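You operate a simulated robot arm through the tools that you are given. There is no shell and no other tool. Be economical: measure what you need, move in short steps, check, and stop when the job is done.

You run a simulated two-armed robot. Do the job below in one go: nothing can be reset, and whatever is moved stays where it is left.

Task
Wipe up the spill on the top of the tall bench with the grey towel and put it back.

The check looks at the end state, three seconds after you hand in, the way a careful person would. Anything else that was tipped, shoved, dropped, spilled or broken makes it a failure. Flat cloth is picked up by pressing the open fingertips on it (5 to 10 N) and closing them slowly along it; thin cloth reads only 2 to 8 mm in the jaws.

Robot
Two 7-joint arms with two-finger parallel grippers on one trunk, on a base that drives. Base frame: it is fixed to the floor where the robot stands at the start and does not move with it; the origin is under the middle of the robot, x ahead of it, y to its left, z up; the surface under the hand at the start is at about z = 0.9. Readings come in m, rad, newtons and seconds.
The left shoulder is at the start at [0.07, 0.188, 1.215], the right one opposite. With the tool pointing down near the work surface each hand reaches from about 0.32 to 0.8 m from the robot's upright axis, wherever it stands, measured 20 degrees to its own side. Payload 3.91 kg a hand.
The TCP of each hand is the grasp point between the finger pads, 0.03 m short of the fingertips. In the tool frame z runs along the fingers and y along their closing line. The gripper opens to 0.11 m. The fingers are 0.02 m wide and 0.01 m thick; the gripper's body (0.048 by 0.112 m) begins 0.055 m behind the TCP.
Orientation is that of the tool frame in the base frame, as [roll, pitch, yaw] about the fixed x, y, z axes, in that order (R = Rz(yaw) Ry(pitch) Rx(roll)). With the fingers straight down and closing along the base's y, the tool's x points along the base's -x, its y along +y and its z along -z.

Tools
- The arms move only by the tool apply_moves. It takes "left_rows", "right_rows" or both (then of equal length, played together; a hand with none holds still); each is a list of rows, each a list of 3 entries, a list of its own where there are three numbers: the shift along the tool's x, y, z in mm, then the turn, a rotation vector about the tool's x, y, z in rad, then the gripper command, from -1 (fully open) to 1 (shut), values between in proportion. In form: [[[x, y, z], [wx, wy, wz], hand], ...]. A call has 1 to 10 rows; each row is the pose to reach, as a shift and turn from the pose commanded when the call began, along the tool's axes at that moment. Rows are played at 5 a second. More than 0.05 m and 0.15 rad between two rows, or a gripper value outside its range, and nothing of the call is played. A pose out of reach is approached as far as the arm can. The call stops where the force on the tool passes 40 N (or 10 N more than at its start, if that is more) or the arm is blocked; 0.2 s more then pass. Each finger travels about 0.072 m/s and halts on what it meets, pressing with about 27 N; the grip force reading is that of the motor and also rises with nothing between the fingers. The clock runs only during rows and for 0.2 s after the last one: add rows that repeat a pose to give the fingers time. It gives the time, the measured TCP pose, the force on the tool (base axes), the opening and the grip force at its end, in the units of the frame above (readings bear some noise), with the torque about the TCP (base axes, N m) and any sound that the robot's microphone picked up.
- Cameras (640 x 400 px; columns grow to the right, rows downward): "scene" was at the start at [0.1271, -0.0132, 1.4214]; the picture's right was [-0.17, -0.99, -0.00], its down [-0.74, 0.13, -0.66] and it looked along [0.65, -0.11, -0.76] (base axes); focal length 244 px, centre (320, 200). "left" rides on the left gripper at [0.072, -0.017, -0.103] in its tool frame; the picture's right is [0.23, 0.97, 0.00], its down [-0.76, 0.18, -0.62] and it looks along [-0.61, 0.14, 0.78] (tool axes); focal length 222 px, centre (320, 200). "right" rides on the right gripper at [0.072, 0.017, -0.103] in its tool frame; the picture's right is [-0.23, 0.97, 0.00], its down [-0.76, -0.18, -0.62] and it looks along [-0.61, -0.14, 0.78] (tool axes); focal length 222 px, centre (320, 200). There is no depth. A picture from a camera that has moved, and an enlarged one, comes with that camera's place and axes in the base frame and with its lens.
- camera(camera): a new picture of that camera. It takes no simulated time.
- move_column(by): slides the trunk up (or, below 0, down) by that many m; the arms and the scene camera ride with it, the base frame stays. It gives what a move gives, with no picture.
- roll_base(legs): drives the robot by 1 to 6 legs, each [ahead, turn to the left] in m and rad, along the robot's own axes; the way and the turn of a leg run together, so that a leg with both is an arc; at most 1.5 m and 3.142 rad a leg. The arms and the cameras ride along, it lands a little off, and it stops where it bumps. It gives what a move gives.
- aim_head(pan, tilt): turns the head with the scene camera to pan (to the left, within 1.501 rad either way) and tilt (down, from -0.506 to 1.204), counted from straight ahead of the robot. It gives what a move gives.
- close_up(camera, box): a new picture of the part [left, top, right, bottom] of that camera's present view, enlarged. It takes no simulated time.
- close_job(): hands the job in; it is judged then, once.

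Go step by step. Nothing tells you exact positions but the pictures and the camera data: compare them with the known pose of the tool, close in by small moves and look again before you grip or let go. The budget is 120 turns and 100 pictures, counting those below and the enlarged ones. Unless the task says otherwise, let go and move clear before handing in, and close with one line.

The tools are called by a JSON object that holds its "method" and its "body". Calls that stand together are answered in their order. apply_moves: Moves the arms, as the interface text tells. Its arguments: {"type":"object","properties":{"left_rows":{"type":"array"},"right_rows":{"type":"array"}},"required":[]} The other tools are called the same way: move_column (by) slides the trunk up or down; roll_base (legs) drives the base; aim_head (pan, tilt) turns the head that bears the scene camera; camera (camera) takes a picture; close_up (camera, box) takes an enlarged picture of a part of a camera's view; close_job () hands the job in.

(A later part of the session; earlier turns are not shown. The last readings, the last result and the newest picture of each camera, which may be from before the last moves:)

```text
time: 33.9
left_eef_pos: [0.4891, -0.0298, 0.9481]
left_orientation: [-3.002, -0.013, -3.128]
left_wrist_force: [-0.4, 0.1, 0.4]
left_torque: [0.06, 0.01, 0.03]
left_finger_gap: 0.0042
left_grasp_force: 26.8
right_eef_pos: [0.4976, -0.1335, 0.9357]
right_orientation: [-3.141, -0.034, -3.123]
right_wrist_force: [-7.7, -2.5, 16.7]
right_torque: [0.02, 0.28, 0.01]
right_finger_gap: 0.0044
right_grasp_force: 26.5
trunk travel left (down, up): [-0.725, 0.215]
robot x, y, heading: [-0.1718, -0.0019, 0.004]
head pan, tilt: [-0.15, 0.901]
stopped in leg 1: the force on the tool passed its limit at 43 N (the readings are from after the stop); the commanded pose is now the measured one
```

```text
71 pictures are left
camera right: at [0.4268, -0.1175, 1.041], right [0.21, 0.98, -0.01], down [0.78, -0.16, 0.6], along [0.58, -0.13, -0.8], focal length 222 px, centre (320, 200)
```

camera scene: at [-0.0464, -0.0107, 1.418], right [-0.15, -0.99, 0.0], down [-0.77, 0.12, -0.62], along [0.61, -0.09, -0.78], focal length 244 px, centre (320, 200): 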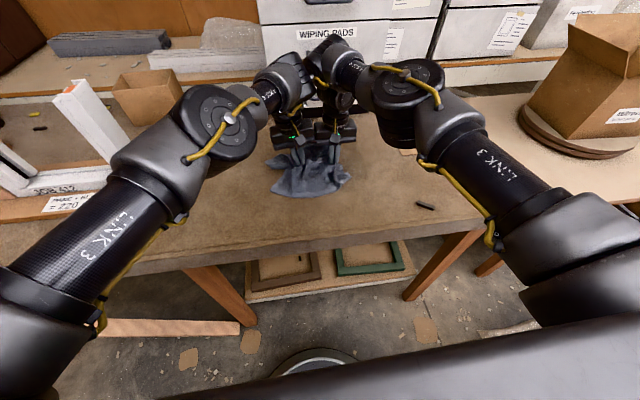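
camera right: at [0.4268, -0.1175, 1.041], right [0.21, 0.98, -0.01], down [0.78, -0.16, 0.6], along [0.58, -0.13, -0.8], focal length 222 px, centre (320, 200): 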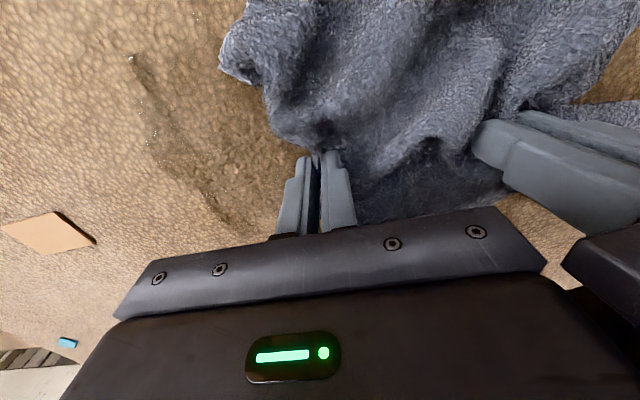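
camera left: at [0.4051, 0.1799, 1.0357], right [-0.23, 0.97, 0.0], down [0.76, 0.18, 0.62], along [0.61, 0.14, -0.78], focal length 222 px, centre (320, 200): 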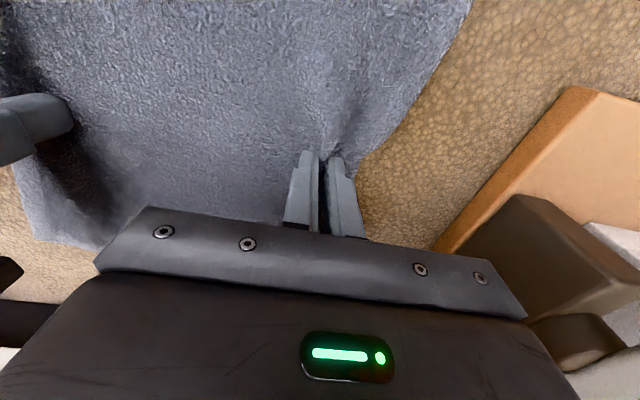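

No harm done, and only a thin arc of spill remains. Now I'll release the left hand and lift it away in legal steps.

{"method": "apply_moves", "body": {"left_rows": [[[0, 0, 0], [0, 0, 0], 0.6], [[0, 0, 0], [0, 0, 0], 0.4], [[0, 5, -20], [0, 0, 0], 0.4], [[0, 15, -55], [0, 0, 0], 0.4], [[0, 35, -95], [0, 0, 0], 0.4], [[0, 65, -125], [0, 0, 0], 0], [[0, 100, -150], [0, 0, 0], 0], [[0, 140, -170], [0, 0, 0], 0], [[0, 180, -190], [0, 0, 0], 0]]}}

{"method": "camera", "body": {"camera": "scene"}}

```text
time: 35.9
left_eef_pos: [0.4868, 0.1767, 1.11]
left_orientation: [-3.001, -0.008, -3.13]
left_wrist_force: [-0.2, -0.1, 0.1]
left_torque: [0.01, -0.01, 0.02]
left_finger_gap: 0.0552
left_grasp_force: 0.1
right_eef_pos: [0.4965, -0.1337, 0.9346]
right_orientation: [-3.138, -0.032, -3.122]
right_wrist_force: [7.1, -3.8, 23.4]
right_torque: [0.04, -0.22, -0.07]
right_finger_gap: 0.0044
right_grasp_force: 27.0
trunk travel left (down, up): [-0.725, 0.215]
robot x, y, heading: [-0.1701, 0.0014, -0.0]
head pan, tilt: [-0.15, 0.901]
```

```text
70 pictures are left
camera scene: at [-0.0481, -0.0097, 1.4182], right [-0.15, -0.99, 0.0], down [-0.77, 0.12, -0.62], along [0.62, -0.09, -0.78], focal length 244 px, centre (320, 200)
```

scene: 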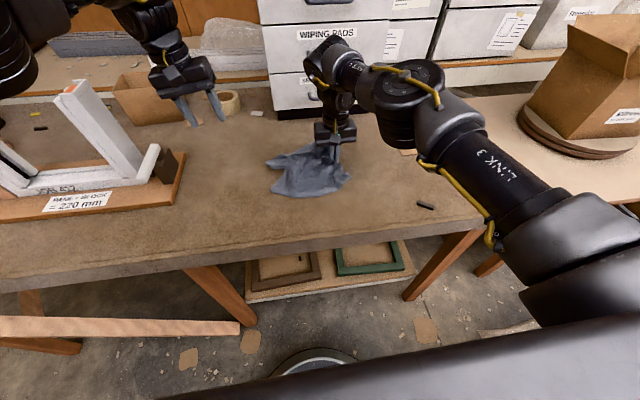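

I'll scrub the remaining arc with the right hand at moderate pressure.

{"method": "apply_moves", "body": {"right_rows": [[[0, -30, -2], [0, 0, 0], 1], [[-45, -30, -2], [0, 0, 0], 1], [[-45, -65, -2], [0, 0, 0], 1], [[0, -65, -2], [0, 0, 0], 1], [[40, -65, -2], [0, 0, 0], 1], [[60, -95, -2], [0, 0, 0], 1], [[20, -102, -2], [0, 0, 0], 1], [[-20, -102, -2], [0, 0, 0], 1], [[-50, -92, -2], [0, 0, 0], 1], [[-10, -82, -2], [0, 0, 0], 1]]}}

{"method": "camera", "body": {"camera": "right"}}

```text
time: 37.6
left_eef_pos: [0.4873, 0.1789, 1.1074]
left_orientation: [-2.998, -0.007, -3.128]
left_wrist_force: [0.1, 0.4, -0.3]
left_torque: [0.0, 0.04, -0.03]
left_finger_gap: 0.0549
left_grasp_force: 0.0
right_eef_pos: [0.4955, -0.2316, 0.934]
right_orientation: [-3.131, -0.059, -3.098]
right_wrist_force: [-10.6, -0.1, 21.6]
right_torque: [0.2, 0.34, 0.06]
right_finger_gap: 0.0045
right_grasp_force: 27.0
right hand out of reach, approached as far as the arm can: row 2, 3
trunk travel left (down, up): [-0.725, 0.215]
robot x, y, heading: [-0.1724, 0.0007, -0.001]
head pan, tilt: [-0.15, 0.901]
stopped in row 8 (right hand): the force on the tool passed its limit at 79 N (the readings are from after the stop); the commanded pose is now the measured one
```

```text
69 pictures are left
camera right: at [0.4265, -0.2161, 1.0424], right [0.18, 0.98, -0.02], down [0.8, -0.14, 0.58], along [0.57, -0.13, -0.82], focal length 222 px, centre (320, 200)
```

right: 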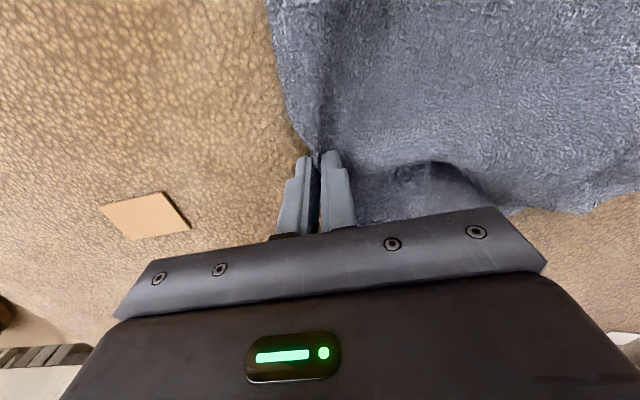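

Visible area looks clean. I'll lift, move the towel left, and inspect.

{"method": "apply_moves", "body": {"right_rows": [[[0, 0, -15], [0, 0, 0], 1], [[0, 40, -20], [0, 0, 0], 1], [[0, 80, -20], [0, 0, 0], 1], [[10, 120, -20], [0, 0, 0], 1], [[20, 160, -20], [0, 0, 0], 1], [[20, 190, -20], [0, 0, 0], 1]]}}

{"method": "camera", "body": {"camera": "right"}}

{"method": "close_up", "body": {"camera": "scene", "box": [250, 100, 490, 250]}}

```text
time: 39.0
left_eef_pos: [0.4883, 0.1781, 1.1067]
left_orientation: [-2.998, -0.009, -3.129]
left_wrist_force: [-0.8, 0.9, -0.3]
left_torque: [-0.03, -0.01, -0.03]
left_finger_gap: 0.055
left_grasp_force: 0.0
right_eef_pos: [0.4679, -0.0399, 0.9516]
right_orientation: [-3.132, -0.06, -3.099]
right_wrist_force: [-0.6, -0.4, 0.4]
right_torque: [0.03, 0.01, -0.02]
right_finger_gap: 0.0043
right_grasp_force: 26.5
trunk travel left (down, up): [-0.725, 0.215]
robot x, y, heading: [-0.17, -0.0012, 0.001]
head pan, tilt: [-0.15, 0.901]
```

```text
68 pictures are left
camera right: at [0.4014, -0.0253, 1.0593], right [0.18, 0.98, -0.02], down [0.8, -0.14, 0.58], along [0.57, -0.13, -0.82], focal length 222 px, centre (320, 200)
```

right: 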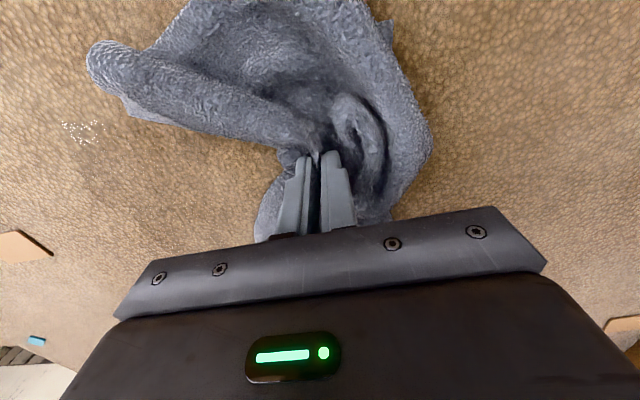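

```text
2.67 times, centred on (370, 175) of scene
camera zoom: at [-0.0462, -0.0084, 1.418], right [-0.15, -0.99, 0.0], down [-0.78, 0.12, -0.62], along [0.61, -0.09, -0.78], focal length 650 px, centre (187, 267)
```

zoom: 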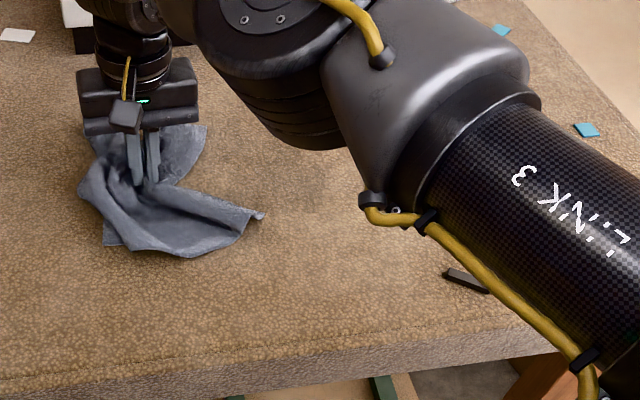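

{"method": "close_up", "body": {"camera": "right", "box": [20, 60, 300, 260]}}

{"method": "close_up", "body": {"camera": "scene", "box": [320, 110, 420, 200]}}

```text
2.00 times, centred on (160, 160) of right
camera zoom: at [0.4014, -0.0253, 1.0593], right [0.18, 0.98, -0.02], down [0.8, -0.14, 0.58], along [0.57, -0.13, -0.82], focal length 444 px, centre (640, 280)
```

zoom: 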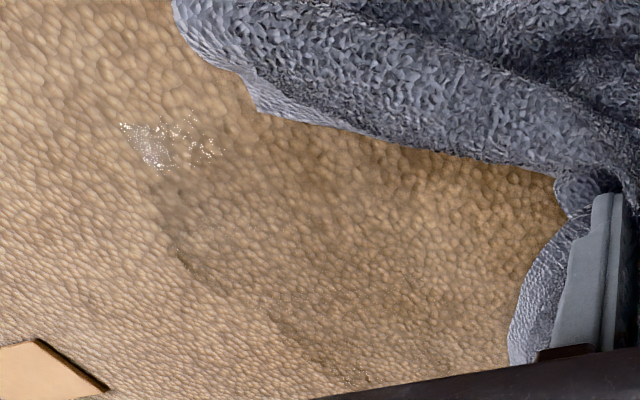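

```text
4.44 times, centred on (370, 155) of scene
camera zoom: at [-0.0462, -0.0084, 1.418], right [-0.15, -0.99, 0.0], down [-0.78, 0.12, -0.62], along [0.61, -0.09, -0.78], focal length 1084 px, centre (98, 400)
```

zoom: 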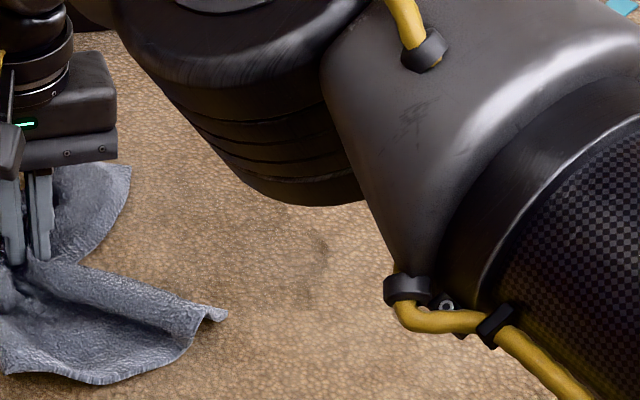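

A faint film is left over about x 0.42–0.55, y −0.24 to −0.1. I'll drive forward a bit for reach and stroke over it in rows.

{"method": "roll_base", "body": {"legs": [[0.08, 0]]}}

{"method": "apply_moves", "body": {"right_rows": [[[0, -30, 0], [0, 0.06, 0.042], 1], [[0, -60, 10], [0, 0.06, 0.042], 1], [[0, -60, 18], [0, 0.06, 0.042], 1], [[0, -105, 18], [0, 0.06, 0.042], 1], [[0, -150, 18], [0, 0.06, 0.042], 1], [[0, -195, 18], [0, 0.06, 0.042], 1], [[5, -210, 18], [0, 0.06, 0.042], 1]]}}

```text
time: 40.1
left_eef_pos: [0.5566, 0.1769, 1.1175]
left_orientation: [-2.998, 0.001, -3.131]
left_wrist_force: [0.0, 1.3, 0.4]
left_torque: [-0.09, -0.03, 0.01]
left_finger_gap: 0.0553
left_grasp_force: 0.2
right_eef_pos: [0.5423, -0.038, 0.9587]
right_orientation: [-3.133, -0.051, -3.095]
right_wrist_force: [0.0, 0.1, -0.4]
right_torque: [-0.03, -0.04, -0.04]
right_finger_gap: 0.0043
right_grasp_force: 26.6
trunk travel left (down, up): [-0.725, 0.215]
robot x, y, heading: [-0.0938, -0.0021, 0.002]
head pan, tilt: [-0.15, 0.901]
```

```text
time: 41.7
left_eef_pos: [0.5614, 0.1752, 1.1148]
left_orientation: [-3.0, -0.004, -3.129]
left_wrist_force: [-0.6, -0.6, 0.5]
left_torque: [0.02, 0.01, -0.03]
left_finger_gap: 0.0548
left_grasp_force: 0.0
right_eef_pos: [0.5503, -0.2508, 0.9396]
right_orientation: [-3.132, -0.114, -3.139]
right_wrist_force: [0.3, 1.1, -0.3]
right_torque: [0.07, -0.04, 0.03]
right_finger_gap: 0.0045
right_grasp_force: 26.8
trunk travel left (down, up): [-0.725, 0.215]
robot x, y, heading: [-0.0944, -0.0001, 0.005]
head pan, tilt: [-0.15, 0.901]
```

The pitch correction went the wrong way; I'll undo it and press on with the strokes.

{"method": "apply_moves", "body": {"right_rows": [[[0, 0, 0], [0, -0.114, 0], 1], [[0, 0, 6.5], [0, -0.114, 0], 1], [[5, 45, 6.5], [0, -0.114, 0], 1], [[10, 90, 6.5], [0, -0.114, 0], 1], [[15, 135, 6.5], [0, -0.114, 0], 1], [[30, 135, 6.5], [0, -0.114, 0], 1], [[30, 90, 6.5], [0, -0.114, 0], 1], [[30, 45, 6.5], [0, -0.114, 0], 1], [[35, 0, 6.5], [0, -0.114, 0], 1]]}}

{"method": "camera", "body": {"camera": "right"}}

```text
time: 43.7
left_eef_pos: [0.5605, 0.1774, 1.1146]
left_orientation: [-3.0, -0.003, -3.128]
left_wrist_force: [-0.7, 0.0, 0.4]
left_torque: [0.03, -0.03, 0.0]
left_finger_gap: 0.0548
left_grasp_force: 0.1
right_eef_pos: [0.5152, -0.2535, 0.937]
right_orientation: [-3.131, -0.001, -3.136]
right_wrist_force: [0.8, 1.8, 1.6]
right_torque: [0.09, 0.0, 0.02]
right_finger_gap: 0.0043
right_grasp_force: 27.3
trunk travel left (down, up): [-0.725, 0.215]
robot x, y, heading: [-0.0942, -0.0012, 0.0]
head pan, tilt: [-0.15, 0.901]
```

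```text
64 pictures are left
camera right: at [0.4416, -0.2344, 1.041], right [0.22, 0.98, -0.01], down [0.76, -0.17, 0.62], along [0.61, -0.15, -0.78], focal length 222 px, centre (320, 200)
```

right: 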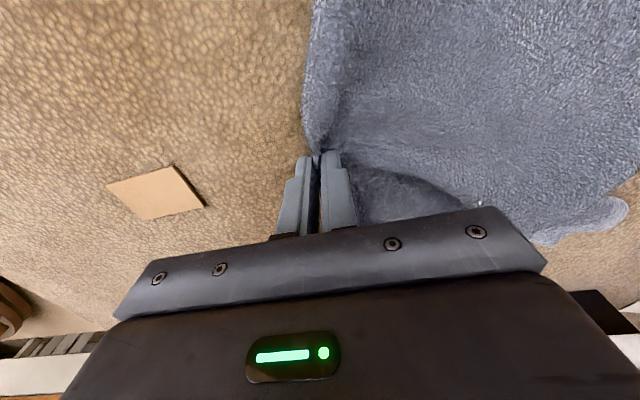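

Pressure was slight; I'll add 4 mm and stroke the nearer rows.

{"method": "apply_moves", "body": {"right_rows": [[[0, 0, 4], [0, 0, 0], 1], [[0, 45, 4], [0, 0, 0], 1], [[0, 90, 4], [0, 0, 0], 1], [[0, 135, 4], [0, 0, 0], 1], [[22, 140, 4], [0, 0, 0], 1], [[22, 95, 4], [0, 0, 0], 1], [[22, 50, 4], [0, 0, 0], 1], [[25, 5, 4], [0, 0, 0], 1]]}}

{"method": "apply_moves", "body": {"right_rows": [[[18, 0, 0], [0, 0, 0], 1], [[22, 45, 0], [0, 0, 0], 1], [[22, 90, 0], [0, 0, 0], 1], [[22, 135, 0], [0, 0, 0], 1], [[45, 135, 0], [0, 0, 0], 1], [[45, 90, 0], [0, 0, 0], 1], [[45, 45, 0], [0, 0, 0], 1], [[45, 5, 0], [0, 0, 0], 1], [[68, 10, 0], [0, 0, 0], 1], [[68, 50, 0], [0, 0, 0], 1]]}}

```text
time: 45.5
left_eef_pos: [0.5587, 0.1806, 1.1155]
left_orientation: [-2.994, -0.002, -3.128]
left_wrist_force: [0.0, 0.4, 0.1]
left_torque: [0.0, -0.03, 0.03]
left_finger_gap: 0.0547
left_grasp_force: 0.0
right_eef_pos: [0.4858, -0.2423, 0.9344]
right_orientation: [-3.129, 0.002, -3.136]
right_wrist_force: [4.0, 10.5, 28.1]
right_torque: [0.57, -0.08, -0.05]
right_finger_gap: 0.0045
right_grasp_force: 26.6
trunk travel left (down, up): [-0.725, 0.215]
robot x, y, heading: [-0.0913, -0.0007, 0.002]
head pan, tilt: [-0.15, 0.901]
```

```text
time: 46.0
left_eef_pos: [0.5612, 0.1755, 1.1152]
left_orientation: [-3.001, -0.002, -3.132]
left_wrist_force: [-0.3, -0.5, 0.3]
left_torque: [0.01, -0.03, 0.02]
left_finger_gap: 0.055
left_grasp_force: 0.1
right_eef_pos: [0.4744, -0.2437, 0.9355]
right_orientation: [-3.131, 0.013, 3.141]
right_wrist_force: [4.0, 2.0, 10.1]
right_torque: [0.15, -0.15, -0.02]
right_finger_gap: 0.0044
right_grasp_force: 26.9
trunk travel left (down, up): [-0.725, 0.215]
robot x, y, heading: [-0.0937, -0.0012, -0.001]
head pan, tilt: [-0.15, 0.901]
stopped in row 2 (right hand): the force on the tool passed its limit at 46 N (the readings are from after the stop); the commanded pose is now the measured one
```

{"method": "apply_moves", "body": {"right_rows": [[[0, 40, 0.5], [0, 0, 0], 1], [[0, 85, 0.5], [0, 0, 0], 1], [[0, 130, 0.5], [0, 0, 0], 1], [[20, 130, 0.5], [0, 0, 0], 1], [[22, 85, 0.5], [0, 0, 0], 1], [[22, 40, 0.5], [0, 0, 0], 1], [[22, 5, 0.5], [0, 0, 0], 1], [[45, 5, 0.5], [0, 0, 0], 1], [[45, 50, 0.5], [0, 0, 0], 1], [[45, 95, 0.5], [0, 0, 0], 1]]}}

{"method": "apply_moves", "body": {"right_rows": [[[0, 5, -15], [0, 0, 0], 1], [[0, 40, -20], [0, 0, 0], 1], [[0, 85, -25], [0, 0, 0], 1], [[0, 120, -30], [0, 0, 0], 1]]}}

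{"method": "close_up", "body": {"camera": "right", "box": [0, 0, 320, 240]}}

{"method": "camera", "body": {"camera": "scene"}}

```text
time: 47.4
left_eef_pos: [0.5583, 0.1733, 1.1167]
left_orientation: [-3.001, 0.0, -3.132]
left_wrist_force: [0.5, 0.8, 0.3]
left_torque: [0.04, -0.01, 0.0]
left_finger_gap: 0.0548
left_grasp_force: 0.1
right_eef_pos: [0.4514, -0.2012, 0.9336]
right_orientation: [-3.14, 0.013, 3.141]
right_wrist_force: [-9.8, 0.6, 25.2]
right_torque: [0.2, 0.37, 0.07]
right_finger_gap: 0.0044
right_grasp_force: 27.6
trunk travel left (down, up): [-0.725, 0.215]
robot x, y, heading: [-0.0923, -0.0012, -0.001]
head pan, tilt: [-0.15, 0.901]
stopped in row 7 (right hand): the force on the tool passed its limit at 40 N (the readings are from after the stop); the commanded pose is now the measured one
```

```text
time: 48.4
left_eef_pos: [0.5619, 0.1744, 1.1147]
left_orientation: [-2.998, 0.0, -3.133]
left_wrist_force: [0.0, -0.7, 0.2]
left_torque: [-0.01, -0.02, -0.02]
left_finger_gap: 0.0552
left_grasp_force: 0.1
right_eef_pos: [0.4535, -0.0813, 0.9618]
right_orientation: [-3.135, 0.009, 3.141]
right_wrist_force: [0.4, 0.4, 0.0]
right_torque: [0.03, 0.01, 0.05]
right_finger_gap: 0.0045
right_grasp_force: 27.2
trunk travel left (down, up): [-0.725, 0.215]
robot x, y, heading: [-0.0939, -0.0031, -0.0]
head pan, tilt: [-0.15, 0.901]
```

```text
1.67 times, centred on (160, 120) of right
camera zoom: at [0.38, -0.0633, 1.0635], right [0.23, 0.97, -0.01], down [0.76, -0.17, 0.63], along [0.61, -0.15, -0.78], focal length 370 px, centre (587, 333)
```

zoom: 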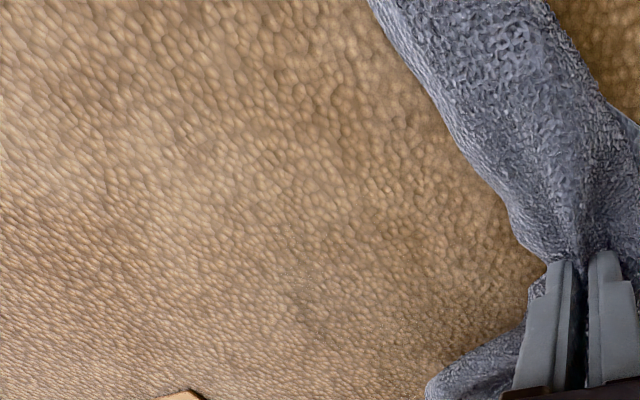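

```text
62 pictures are left
camera scene: at [0.0323, -0.0102, 1.4179], right [-0.15, -0.99, 0.0], down [-0.78, 0.11, -0.62], along [0.61, -0.09, -0.78], focal length 244 px, centre (320, 200)
```

scene: 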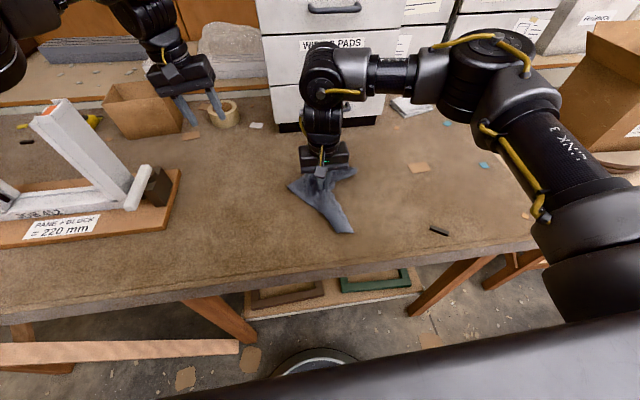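

Nearly clean. I'll move the hand further left and up to see the whole area.

{"method": "apply_moves", "body": {"right_rows": [[[0, 30, -30], [0, 0, 0], 1], [[0, 60, -60], [0, 0, 0], 1], [[0, 90, -100], [0, 0, 0], 1]]}}

{"method": "camera", "body": {"camera": "right"}}

{"method": "close_up", "body": {"camera": "scene", "box": [300, 110, 480, 240]}}

```text
time: 49.2
left_eef_pos: [0.5608, 0.1756, 1.1146]
left_orientation: [-2.998, -0.003, -3.131]
left_wrist_force: [-0.1, -0.5, 0.4]
left_torque: [-0.02, 0.01, 0.03]
left_finger_gap: 0.0548
left_grasp_force: 0.0
right_eef_pos: [0.452, 0.0085, 1.0606]
right_orientation: [-3.134, 0.01, 3.142]
right_wrist_force: [0.0, -0.2, -1.0]
right_torque: [0.03, -0.07, 0.04]
right_finger_gap: 0.0045
right_grasp_force: 26.8
trunk travel left (down, up): [-0.725, 0.215]
robot x, y, heading: [-0.0929, -0.0023, -0.005]
head pan, tilt: [-0.15, 0.901]
```

```text
61 pictures are left
camera right: at [0.3776, 0.0271, 1.1632], right [0.23, 0.97, -0.01], down [0.76, -0.17, 0.63], along [0.61, -0.15, -0.78], focal length 222 px, centre (320, 200)
```

right: 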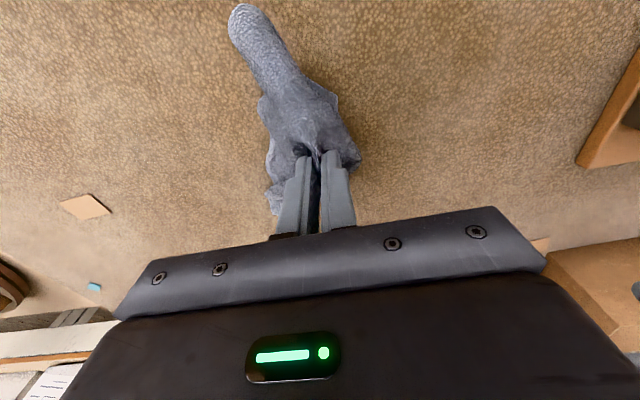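

```text
3.08 times, centred on (390, 175) of scene
camera zoom: at [0.0304, -0.0098, 1.418], right [-0.15, -0.99, 0.0], down [-0.77, 0.11, -0.62], along [0.62, -0.09, -0.78], focal length 750 px, centre (105, 277)
```

zoom: 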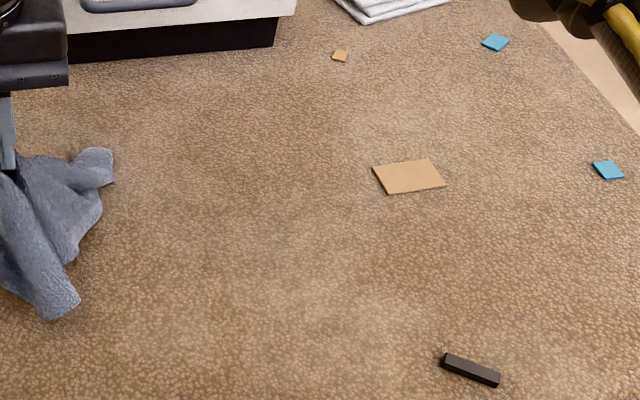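

The area looks clean. One closer look at the patch itself.

{"method": "close_up", "body": {"camera": "scene", "box": [330, 135, 420, 200]}}

{"method": "close_up", "body": {"camera": "right", "box": [80, 60, 290, 250]}}

```text
6.15 times, centred on (375, 168) of scene
camera zoom: at [0.0304, -0.0098, 1.418], right [-0.15, -0.99, 0.0], down [-0.77, 0.11, -0.62], along [0.62, -0.09, -0.78], focal length 1500 px, centre (-18, 400)
```

zoom: 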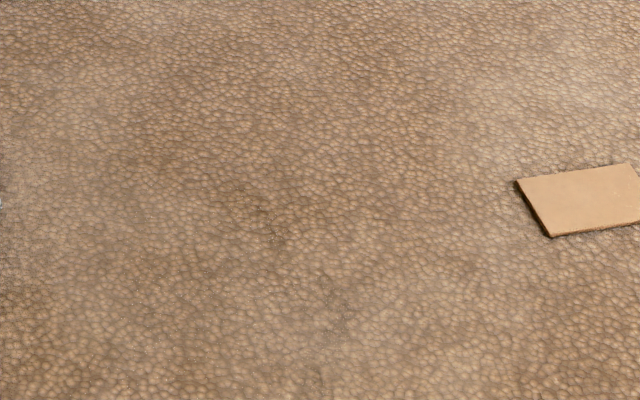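

```text
2.11 times, centred on (185, 155) of right
camera zoom: at [0.3776, 0.0271, 1.1632], right [0.23, 0.97, -0.01], down [0.76, -0.17, 0.63], along [0.61, -0.15, -0.78], focal length 468 px, centre (604, 295)
```

zoom: 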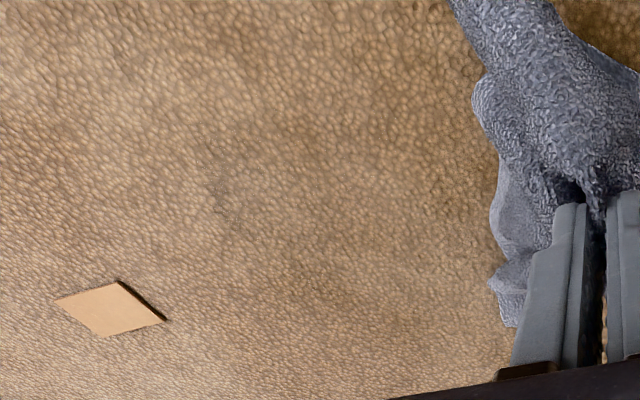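

Tiny traces remain near (0.52, −0.22) and (0.47, −0.235). One more short scrub there.

{"method": "apply_moves", "body": {"right_rows": [[[-13, -35, 15], [0, 0, 0], 1], [[-26, -75, 35], [0, 0, 0], 1], [[-39, -115, 55], [0, 0, 0], 1], [[-55, -155, 75], [0, 0, 0], 1], [[-70, -190, 95], [0, 0, 0], 1], [[-80, -205, 115], [0, 0, 0], 1], [[-80, -205, 122], [0, 0, 0], 1]]}}

{"method": "apply_moves", "body": {"right_rows": [[[0, 0, 4], [0, 0, 0], 1], [[0, -40, 4], [0, 0, 0], 1], [[12, -55, 4], [0, 0, 0], 1], [[15, -10, 4], [0, 0, 0], 1], [[28, -10, 4], [0, 0, 0], 1], [[30, -55, 4], [0, 0, 0], 1], [[45, -55, 4], [0, 0, 0], 1], [[45, -10, 4], [0, 0, 0], 1], [[60, -10, 4], [0, 0, 0], 1], [[60, -55, 4], [0, 0, 0], 1]]}}

```text
time: 50.8
left_eef_pos: [0.5614, 0.1743, 1.1158]
left_orientation: [-2.998, -0.004, -3.131]
left_wrist_force: [0.2, 0.5, 0.0]
left_torque: [0.02, 0.0, -0.01]
left_finger_gap: 0.0552
left_grasp_force: 0.1
right_eef_pos: [0.5342, -0.1976, 0.9411]
right_orientation: [-3.135, 0.011, 3.141]
right_wrist_force: [1.5, 0.0, 4.5]
right_torque: [0.07, -0.06, 0.01]
right_finger_gap: 0.0041
right_grasp_force: 27.2
trunk travel left (down, up): [-0.725, 0.215]
robot x, y, heading: [-0.0923, 0.0009, 0.002]
head pan, tilt: [-0.15, 0.901]
```

```text
time: 53.0
left_eef_pos: [0.5616, 0.1721, 1.1163]
left_orientation: [-3.001, -0.003, -3.132]
left_wrist_force: [0.5, -0.3, 0.6]
left_torque: [0.01, -0.01, 0.03]
left_finger_gap: 0.0551
left_grasp_force: 0.2
right_eef_pos: [0.4734, -0.2543, 0.9366]
right_orientation: [-3.137, 0.007, 3.14]
right_wrist_force: [0.3, 1.7, 1.6]
right_torque: [0.09, 0.02, 0.03]
right_finger_gap: 0.0046
right_grasp_force: 26.8
trunk travel left (down, up): [-0.725, 0.215]
robot x, y, heading: [-0.094, 0.0003, 0.005]
head pan, tilt: [-0.15, 0.901]
```

Slightly deeper for a second pass, going back.

{"method": "apply_moves", "body": {"right_rows": [[[0, 0, 2.5], [0, 0, 0], 1], [[0, 40, 2.5], [0, 0, 0], 1], [[-15, 45, 2.5], [0, 0, 0], 1], [[-15, 0, 2.5], [0, 0, 0], 1], [[-30, 0, 2.5], [0, 0, 0], 1], [[-30, 45, 2.5], [0, 0, 0], 1], [[-45, 45, 2.5], [0, 0, 0], 1], [[-45, 5, 2.5], [0, 0, 0], 1], [[-60, 15, 2.5], [0, 0, 0], 1], [[-60, 55, 2.5], [0, 0, 0], 1]]}}

{"method": "apply_moves", "body": {"right_rows": [[[0, 0, -25], [0, 0, 0], 1], [[0, 35, -60], [0, 0, 0], 1], [[0, 70, -95], [0, 0, 0], 1], [[0, 105, -130], [0, 0, 0], 1], [[10, 140, -165], [0, 0, 0], 1], [[25, 175, -195], [0, 0, 0], 1], [[40, 205, -225], [0, 0, 0], 1]]}}

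{"method": "close_up", "body": {"camera": "scene", "box": [320, 125, 430, 205]}}

{"method": "camera", "body": {"camera": "right"}}

{"method": "camera", "body": {"camera": "left"}}

```text
time: 55.2
left_eef_pos: [0.5606, 0.1771, 1.115]
left_orientation: [-2.998, 0.0, -3.131]
left_wrist_force: [-1.0, -0.2, -0.4]
left_torque: [-0.03, -0.03, -0.01]
left_finger_gap: 0.0546
left_grasp_force: 0.0
right_eef_pos: [0.5342, -0.1982, 0.935]
right_orientation: [-3.132, 0.012, -3.141]
right_wrist_force: [1.3, -9.9, 18.7]
right_torque: [-0.12, -0.02, 0.01]
right_finger_gap: 0.0044
right_grasp_force: 27.0
trunk travel left (down, up): [-0.725, 0.215]
robot x, y, heading: [-0.0944, 0.0017, 0.003]
head pan, tilt: [-0.15, 0.901]
```

```text
refused: row 5 steps farther than a row can; nothing moved
```

```text
5.00 times, centred on (375, 165) of scene
camera zoom: at [0.0303, -0.01, 1.4183], right [-0.15, -0.99, 0.0], down [-0.77, 0.12, -0.62], along [0.62, -0.09, -0.78], focal length 1219 px, centre (45, 375)
```

zoom: 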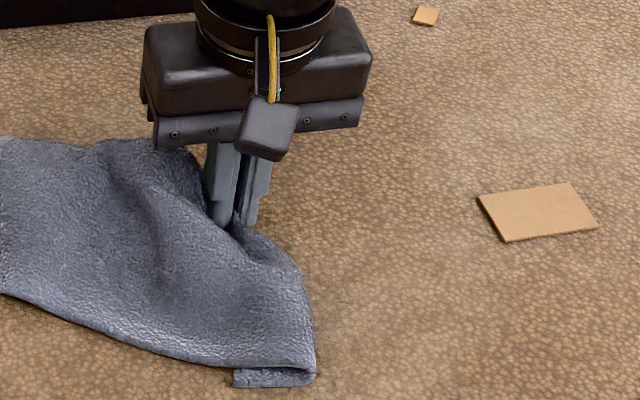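

```text
56 pictures are left
camera right: at [0.4597, -0.1788, 1.0375], right [0.23, 0.97, -0.01], down [0.75, -0.17, 0.63], along [0.62, -0.15, -0.77], focal length 222 px, centre (320, 200)
```

right: 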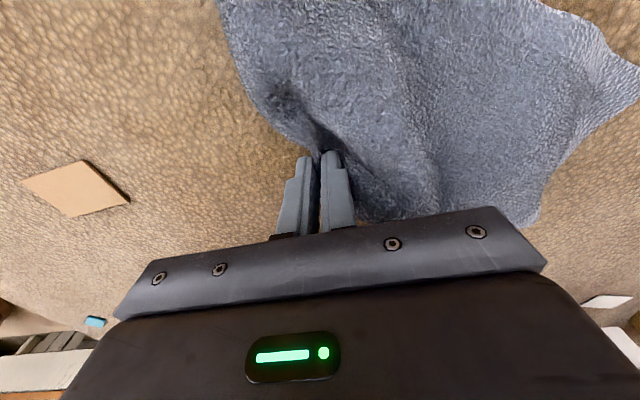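

```text
55 pictures are left
camera left: at [0.4883, 0.173, 1.2196], right [-0.24, 0.96, -0.14], down [0.76, 0.27, 0.59], along [0.6, 0.04, -0.8], focal length 222 px, centre (320, 200)
```

left: 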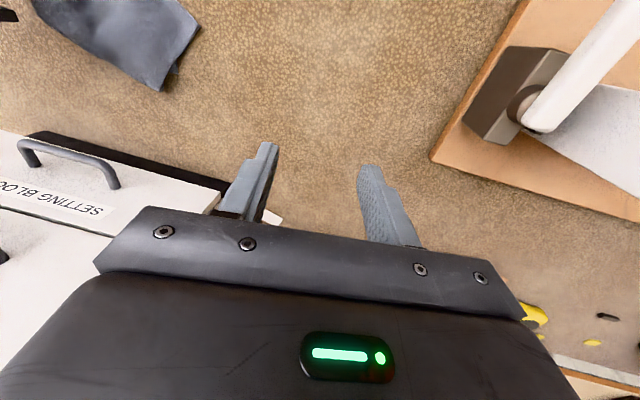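

The bench looks clean. Next I'll lift the towel high so it hangs open, then lay it down flat with its left edge within the left hand's reach. The left hand goes up and out of the way meanwhile.

{"method": "apply_moves", "body": {"right_rows": [[[0, 0, -30], [0, 0, 0], 1], [[6, 20, -70], [0, 0, 0], 1], [[12, 40, -110], [0, 0, 0], 1], [[20, 60, -150], [0, 0, 0], 1], [[28, 85, -188], [0, 0, 0], 1], [[36, 112, -222], [0, 0, 0], 1], [[46, 142, -252], [0, 0, 0], 1], [[54, 172, -280], [0, 0, 0], 1], [[60, 200, -305], [0, 0, 0], 1], [[60, 200, -305], [0, 0, 0], 1]], "left_rows": [[[10, 20, -20], [-0.05, 0, 0], 0], [[20, 40, -40], [-0.1, 0, 0], 0], [[30, 60, -60], [-0.14, 0, 0], 0], [[40, 80, -80], [-0.14, 0, 0], 0], [[50, 100, -100], [-0.14, 0, 0], 0], [[60, 120, -110], [-0.14, 0, 0], 0], [[60, 120, -110], [-0.14, 0, 0], 0], [[60, 120, -110], [-0.14, 0, 0], 0], [[60, 120, -110], [-0.14, 0, 0], 0], [[60, 120, -110], [-0.14, 0, 0], 0]]}}

{"method": "camera", "body": {"camera": "scene"}}

{"method": "camera", "body": {"camera": "left"}}

```text
time: 57.4
left_eef_pos: [0.5019, 0.3079, 1.2068]
left_orientation: [3.14, -0.004, -3.131]
left_wrist_force: [0.1, 0.3, -0.5]
left_torque: [0.03, -0.02, 0.03]
left_finger_gap: 0.0554
left_grasp_force: 0.0
right_eef_pos: [0.4716, 0.0033, 1.2367]
right_orientation: [-3.135, 0.009, 3.141]
right_wrist_force: [0.4, 0.1, 0.2]
right_torque: [0.06, 0.0, 0.03]
right_finger_gap: 0.0043
right_grasp_force: 26.5
trunk travel left (down, up): [-0.725, 0.215]
robot x, y, heading: [-0.0958, 0.0001, 0.002]
head pan, tilt: [-0.15, 0.901]
```

```text
54 pictures are left
camera scene: at [0.0329, -0.0125, 1.4179], right [-0.15, -0.99, 0.0], down [-0.78, 0.12, -0.62], along [0.61, -0.09, -0.78], focal length 244 px, centre (320, 200)
```

scene: 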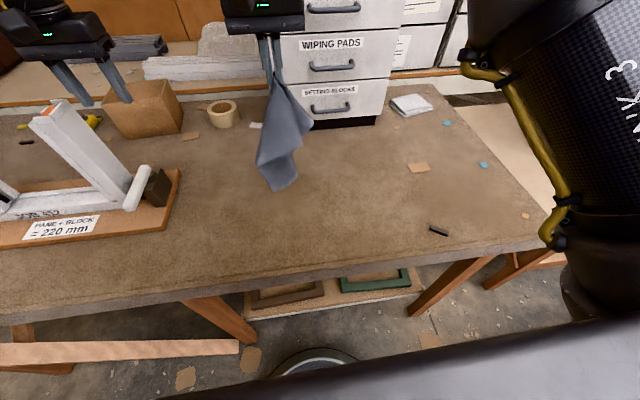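

```text
53 pictures are left
camera left: at [0.43, 0.29, 1.31], right [-0.24, 0.97, 0.0], down [0.76, 0.19, 0.62], along [0.6, 0.15, -0.78], focal length 222 px, centre (320, 200)
```

left: 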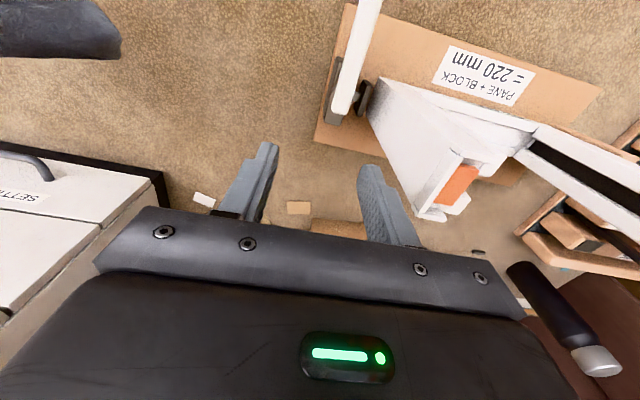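

The whole bench top is clean. I'll lower the towel while drawing the hand right, so it lays out.

{"method": "apply_moves", "body": {"right_rows": [[[0, 0, 30], [0, 0, 0], 1], [[0, -15, 65], [0, 0, 0], 1], [[0, -35, 100], [0, 0, 0], 1], [[0, -58, 132], [0, 0, 0], 1], [[0, -84, 164], [0, 0, 0], 1], [[0, -112, 194], [0, 0, 0], 1], [[0, -142, 222], [0, 0, 0], 1], [[0, -175, 248], [0, 0, 0], 1], [[0, -205, 272], [0, 0, 0], 1], [[0, -235, 290], [0, 0, 0], 1]]}}

{"method": "camera", "body": {"camera": "scene"}}

{"method": "camera", "body": {"camera": "right"}}

```text
time: 59.6
left_eef_pos: [0.5013, 0.3091, 1.2071]
left_orientation: [3.142, -0.004, -3.132]
left_wrist_force: [-0.1, -0.3, -1.0]
left_torque: [-0.02, -0.02, -0.04]
left_finger_gap: 0.055
left_grasp_force: 0.1
right_eef_pos: [0.476, -0.2321, 0.9501]
right_orientation: [-3.137, 0.008, 3.141]
right_wrist_force: [0.3, 0.3, 0.5]
right_torque: [0.02, -0.02, -0.01]
right_finger_gap: 0.0043
right_grasp_force: 26.9
trunk travel left (down, up): [-0.725, 0.215]
robot x, y, heading: [-0.0933, 0.0019, 0.003]
head pan, tilt: [-0.15, 0.901]
```

```text
52 pictures are left
camera scene: at [0.0322, -0.0129, 1.418], right [-0.15, -0.99, 0.0], down [-0.78, 0.12, -0.62], along [0.61, -0.09, -0.78], focal length 244 px, centre (320, 200)
```

scene: 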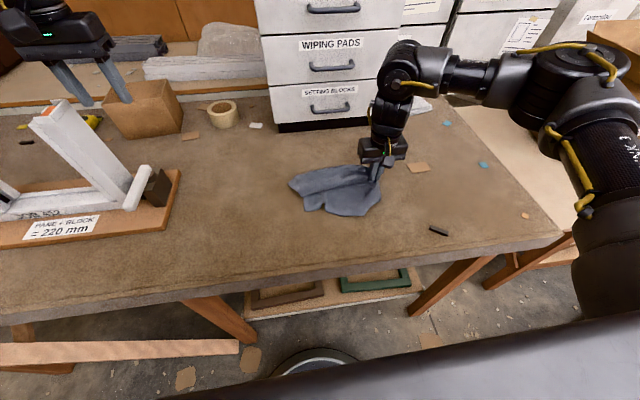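

```text
51 pictures are left
camera right: at [0.401, -0.2139, 1.0523], right [0.23, 0.97, 0.0], down [0.76, -0.17, 0.63], along [0.61, -0.15, -0.78], focal length 222 px, centre (320, 200)
```

right: 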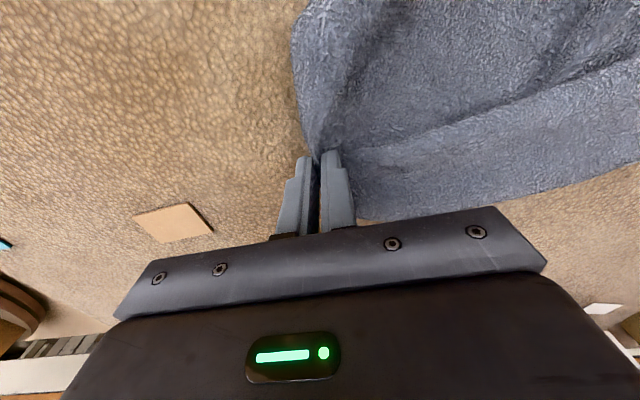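

{"method": "close_up", "body": {"camera": "scene", "box": [270, 140, 420, 230]}}

```text
4.27 times, centred on (345, 185) of scene
camera zoom: at [0.0322, -0.0129, 1.418], right [-0.15, -0.99, 0.0], down [-0.78, 0.12, -0.62], along [0.61, -0.09, -0.78], focal length 1040 px, centre (213, 264)
```

zoom: 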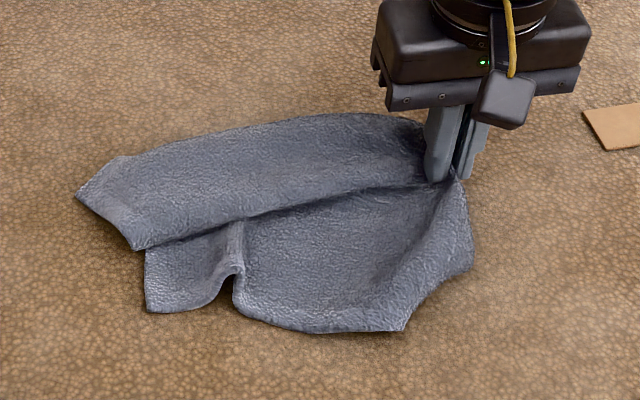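

It laid out mostly open, with the far side folded over. The best fix is to take the two near corners with both hands, lift, pull taut and lay it flat at its old place. I'll release the right hand and raise it first.

{"method": "apply_moves", "body": {"right_rows": [[[0, 0, 10], [0, 0, 0], 1], [[0, 0, 10], [0, 0, 0], 0.6], [[0, 0, 10], [0, 0, 0], 0.3], [[0, 0, -10], [0, 0, 0], 0.3], [[0, 0, -50], [0, 0, 0], 0.3], [[10, 0, -95], [0, 0, 0], 0.2], [[20, -10, -135], [0, 0, 0], 0.09], [[30, -20, -175], [0, 0, 0], 0.09], [[40, -30, -210], [0, 0, 0], 0.09]]}}

{"method": "roll_base", "body": {"legs": [[-0.07, 0], [0, -0.19]]}}

{"method": "aim_head", "body": {"pan": 0.0, "tilt": 0.9}}

{"method": "camera", "body": {"camera": "scene"}}

{"method": "close_up", "body": {"camera": "scene", "box": [240, 110, 400, 210]}}

```text
time: 61.6
left_eef_pos: [0.4996, 0.3101, 1.208]
left_orientation: [-3.14, -0.001, -3.13]
left_wrist_force: [-0.3, 0.3, -0.1]
left_torque: [0.02, -0.04, 0.03]
left_finger_gap: 0.0551
left_grasp_force: 0.0
right_eef_pos: [0.4293, -0.259, 1.1601]
right_orientation: [-3.136, 0.013, -3.141]
right_wrist_force: [-0.2, 0.1, -0.3]
right_torque: [0.0, 0.0, -0.02]
right_finger_gap: 0.05
right_grasp_force: 0.0
trunk travel left (down, up): [-0.725, 0.215]
robot x, y, heading: [-0.0917, -0.0003, 0.004]
head pan, tilt: [-0.15, 0.901]
```

```text
time: 63.4
left_eef_pos: [0.4784, 0.1929, 1.2077]
left_orientation: [-3.141, -0.004, 2.962]
left_wrist_force: [0.1, 0.4, 0.1]
left_torque: [0.01, -0.01, 0.0]
left_finger_gap: 0.0551
left_grasp_force: 0.0
right_eef_pos: [0.3019, -0.3535, 1.1587]
right_orientation: [-3.134, 0.011, 2.951]
right_wrist_force: [-0.8, 0.1, -0.5]
right_torque: [0.04, -0.01, -0.01]
right_finger_gap: 0.0503
right_grasp_force: 0.1
trunk travel left (down, up): [-0.725, 0.215]
robot x, y, heading: [-0.1612, -0.0003, -0.187]
head pan, tilt: [-0.15, 0.901]
```

```text
time: 64.0
left_eef_pos: [0.4766, 0.1904, 1.207]
left_orientation: [3.141, -0.004, 2.961]
left_wrist_force: [0.4, 0.0, -0.3]
left_torque: [0.0, -0.01, -0.02]
left_finger_gap: 0.055
left_grasp_force: 0.1
right_eef_pos: [0.3019, -0.3541, 1.1592]
right_orientation: [-3.135, 0.01, 2.953]
right_wrist_force: [-0.1, 0.9, -0.8]
right_torque: [0.0, 0.0, -0.02]
right_finger_gap: 0.0502
right_grasp_force: 0.2
trunk travel left (down, up): [-0.725, 0.215]
robot x, y, heading: [-0.1615, 0.0006, -0.185]
head pan, tilt: [0.0, 0.901]
```

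```text
49 pictures are left
camera scene: at [-0.0408, -0.025, 1.4181], right [-0.19, -0.98, 0.0], down [-0.77, 0.15, -0.62], along [0.61, -0.12, -0.78], focal length 244 px, centre (320, 200)
```

scene: 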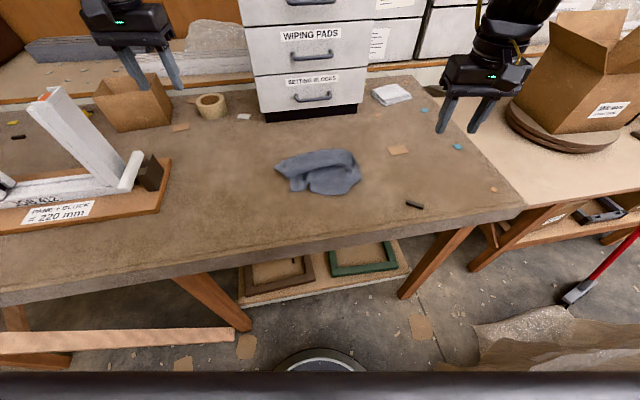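

```text
4.00 times, centred on (320, 160) of scene
camera zoom: at [-0.0408, -0.025, 1.4181], right [-0.19, -0.98, 0.0], down [-0.77, 0.15, -0.62], along [0.61, -0.12, -0.78], focal length 975 px, centre (320, 360)
```

zoom: 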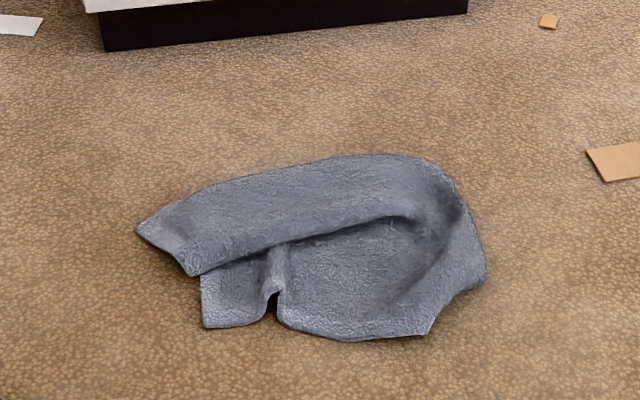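

Near-left corner at about (0.407, −0.031), near-right at about (0.373, −0.184). I'll bring the left hand over the left one first.

{"method": "apply_moves", "body": {"left_rows": [[[2, -32, 29], [0, 0, 0], 0.1], [[4, -64, 58], [0, 0, 0], 0.2], [[6, -96, 87], [0, 0, 0], 0.27], [[8, -128, 116], [0, 0, 0], 0.27], [[10, -160, 145], [0, 0, 0], 0.27], [[11, -192, 174], [0, 0, 0], 0.27], [[12, -224, 203], [0, 0, 0], 0.27], [[12, -252, 225], [0, 0, 0], 0.27], [[12, -252, 230], [0, 0, 0], 0.27]]}}

{"method": "camera", "body": {"camera": "left"}}

{"method": "close_up", "body": {"camera": "scene", "box": [240, 110, 400, 210]}}

```text
time: 66.0
left_eef_pos: [0.423, -0.0514, 0.9767]
left_orientation: [-3.14, -0.003, 2.963]
left_wrist_force: [-0.3, 0.2, 0.0]
left_torque: [-0.06, 0.06, 0.0]
left_finger_gap: 0.0401
left_grasp_force: 0.0
right_eef_pos: [0.3021, -0.3534, 1.1593]
right_orientation: [-3.134, 0.01, 2.952]
right_wrist_force: [0.5, -0.2, 0.2]
right_torque: [-0.03, 0.01, -0.01]
right_finger_gap: 0.05
right_grasp_force: 0.1
trunk travel left (down, up): [-0.725, 0.215]
robot x, y, heading: [-0.1621, 0.0023, -0.182]
head pan, tilt: [0.0, 0.901]
```

```text
47 pictures are left
camera left: at [0.3471, -0.0573, 1.0802], right [-0.05, 1.0, 0.0], down [0.78, 0.04, 0.62], along [0.62, 0.03, -0.78], focal length 222 px, centre (320, 200)
```

left: 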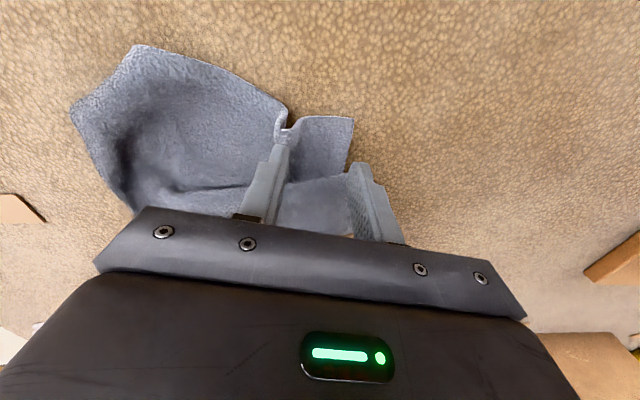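

```text
4.00 times, centred on (320, 160) of scene
camera zoom: at [-0.0393, -0.023, 1.418], right [-0.19, -0.98, 0.0], down [-0.77, 0.15, -0.62], along [0.61, -0.12, -0.78], focal length 975 px, centre (320, 360)
```

zoom: 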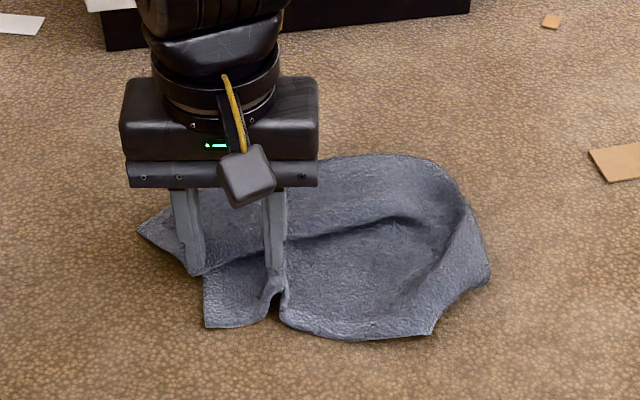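

The left fingers straddle the corner strip well. I'll touch down, press lightly and close.

{"method": "apply_moves", "body": {"left_rows": [[[4, 2, 15], [0, 0, 0], 0.27], [[4, 2, 30], [0, 0, 0], 0.27], [[4, 2, 40], [0, 0, 0], 0.27], [[4, 2, 44], [0, 0, 0], 0.27]]}}

```text
time: 67.0
left_eef_pos: [0.4177, -0.0499, 0.9348]
left_orientation: [-3.137, 0.0, 2.965]
left_wrist_force: [2.3, 0.4, 9.8]
left_torque: [-0.25, -0.07, 0.06]
left_finger_gap: 0.0396
left_grasp_force: 0.0
right_eef_pos: [0.3019, -0.3539, 1.16]
right_orientation: [-3.134, 0.01, 2.951]
right_wrist_force: [0.2, -0.6, -0.2]
right_torque: [0.01, 0.0, 0.02]
right_finger_gap: 0.0502
right_grasp_force: 0.1
trunk travel left (down, up): [-0.725, 0.215]
robot x, y, heading: [-0.1646, -0.0008, -0.187]
head pan, tilt: [0.0, 0.901]
```

{"method": "apply_moves", "body": {"left_rows": [[[0, 0, 0], [0, 0, 0], 0.36], [[0, 0, 0], [0, 0, 0], 0.46], [[0, 0, 0], [0, 0, 0], 0.56], [[0, 0, 0], [0, 0, 0], 0.66], [[0, 0, 0], [0, 0, 0], 0.76], [[0, 0, 0], [0, 0, 0], 0.86], [[0, 0, 0], [0, 0, 0], 0.95], [[0, 0, 0], [0, 0, 0], 1], [[0, 0, 0], [0, 0, 0], 1]]}}

{"method": "camera", "body": {"camera": "left"}}

```text
time: 69.0
left_eef_pos: [0.4158, -0.0528, 0.9345]
left_orientation: [-3.138, -0.004, 2.961]
left_wrist_force: [-2.2, -6.1, 14.7]
left_torque: [-0.34, 0.08, 0.01]
left_finger_gap: 0.0063
left_grasp_force: 27.2
right_eef_pos: [0.3007, -0.3546, 1.1604]
right_orientation: [-3.136, 0.011, 2.95]
right_wrist_force: [-0.6, 0.0, 0.2]
right_torque: [0.01, 0.0, -0.02]
right_finger_gap: 0.05
right_grasp_force: 0.1
trunk travel left (down, up): [-0.725, 0.215]
robot x, y, heading: [-0.163, 0.0015, -0.185]
head pan, tilt: [0.0, 0.901]
```

```text
45 pictures are left
camera left: at [0.3419, -0.0568, 1.0375], right [-0.05, 1.0, 0.0], down [0.78, 0.04, 0.62], along [0.62, 0.03, -0.78], focal length 222 px, centre (320, 200)
```

left: 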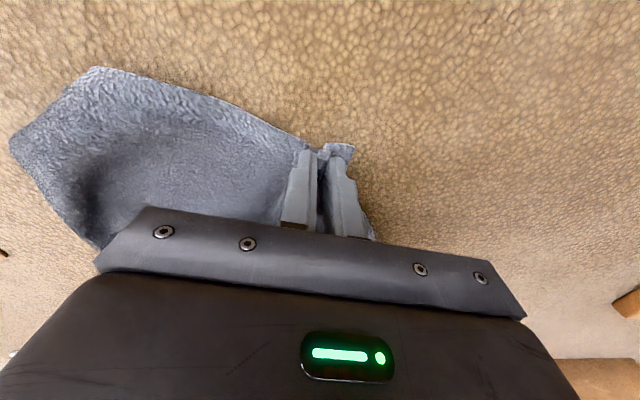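

Corner gripped. I'll raise it slightly and draw it left about 6 cm to make room for the right hand.

{"method": "apply_moves", "body": {"left_rows": [[[0, 0, -10], [0, 0, 0], 1], [[0, 30, -12], [0, 0, 0], 1], [[0, 60, -12], [0, 0, 0], 1], [[0, 60, -12], [0, 0, 0], 1]]}}

{"method": "close_up", "body": {"camera": "scene", "box": [240, 110, 400, 210]}}

{"method": "camera", "body": {"camera": "left"}}

```text
time: 70.0
left_eef_pos: [0.4274, 0.0072, 0.9428]
left_orientation: [3.141, -0.005, 2.961]
left_wrist_force: [1.1, 0.8, 0.1]
left_torque: [0.04, -0.03, 0.02]
left_finger_gap: 0.0046
left_grasp_force: 27.6
right_eef_pos: [0.3011, -0.3544, 1.158]
right_orientation: [-3.138, 0.008, 2.951]
right_wrist_force: [0.3, -0.3, -0.5]
right_torque: [0.03, 0.02, 0.05]
right_finger_gap: 0.05
right_grasp_force: 0.0
trunk travel left (down, up): [-0.725, 0.215]
robot x, y, heading: [-0.1676, 0.0019, -0.183]
head pan, tilt: [0.0, 0.901]
```

```text
4.00 times, centred on (320, 160) of scene
camera zoom: at [-0.0395, -0.0253, 1.4179], right [-0.19, -0.98, 0.0], down [-0.77, 0.15, -0.62], along [0.61, -0.11, -0.78], focal length 975 px, centre (320, 360)
```

zoom: 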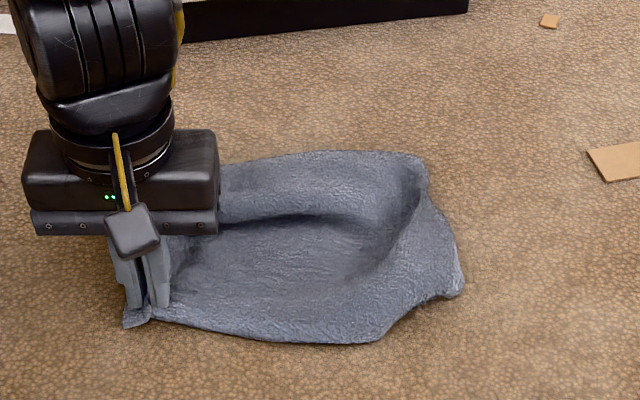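

```text
43 pictures are left
camera left: at [0.3533, 0.0023, 1.0465], right [-0.05, 1.0, 0.0], down [0.78, 0.04, 0.62], along [0.62, 0.03, -0.78], focal length 222 px, centre (320, 200)
```

left: 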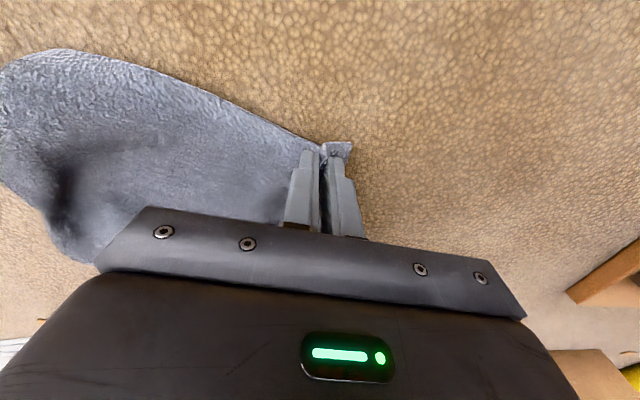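

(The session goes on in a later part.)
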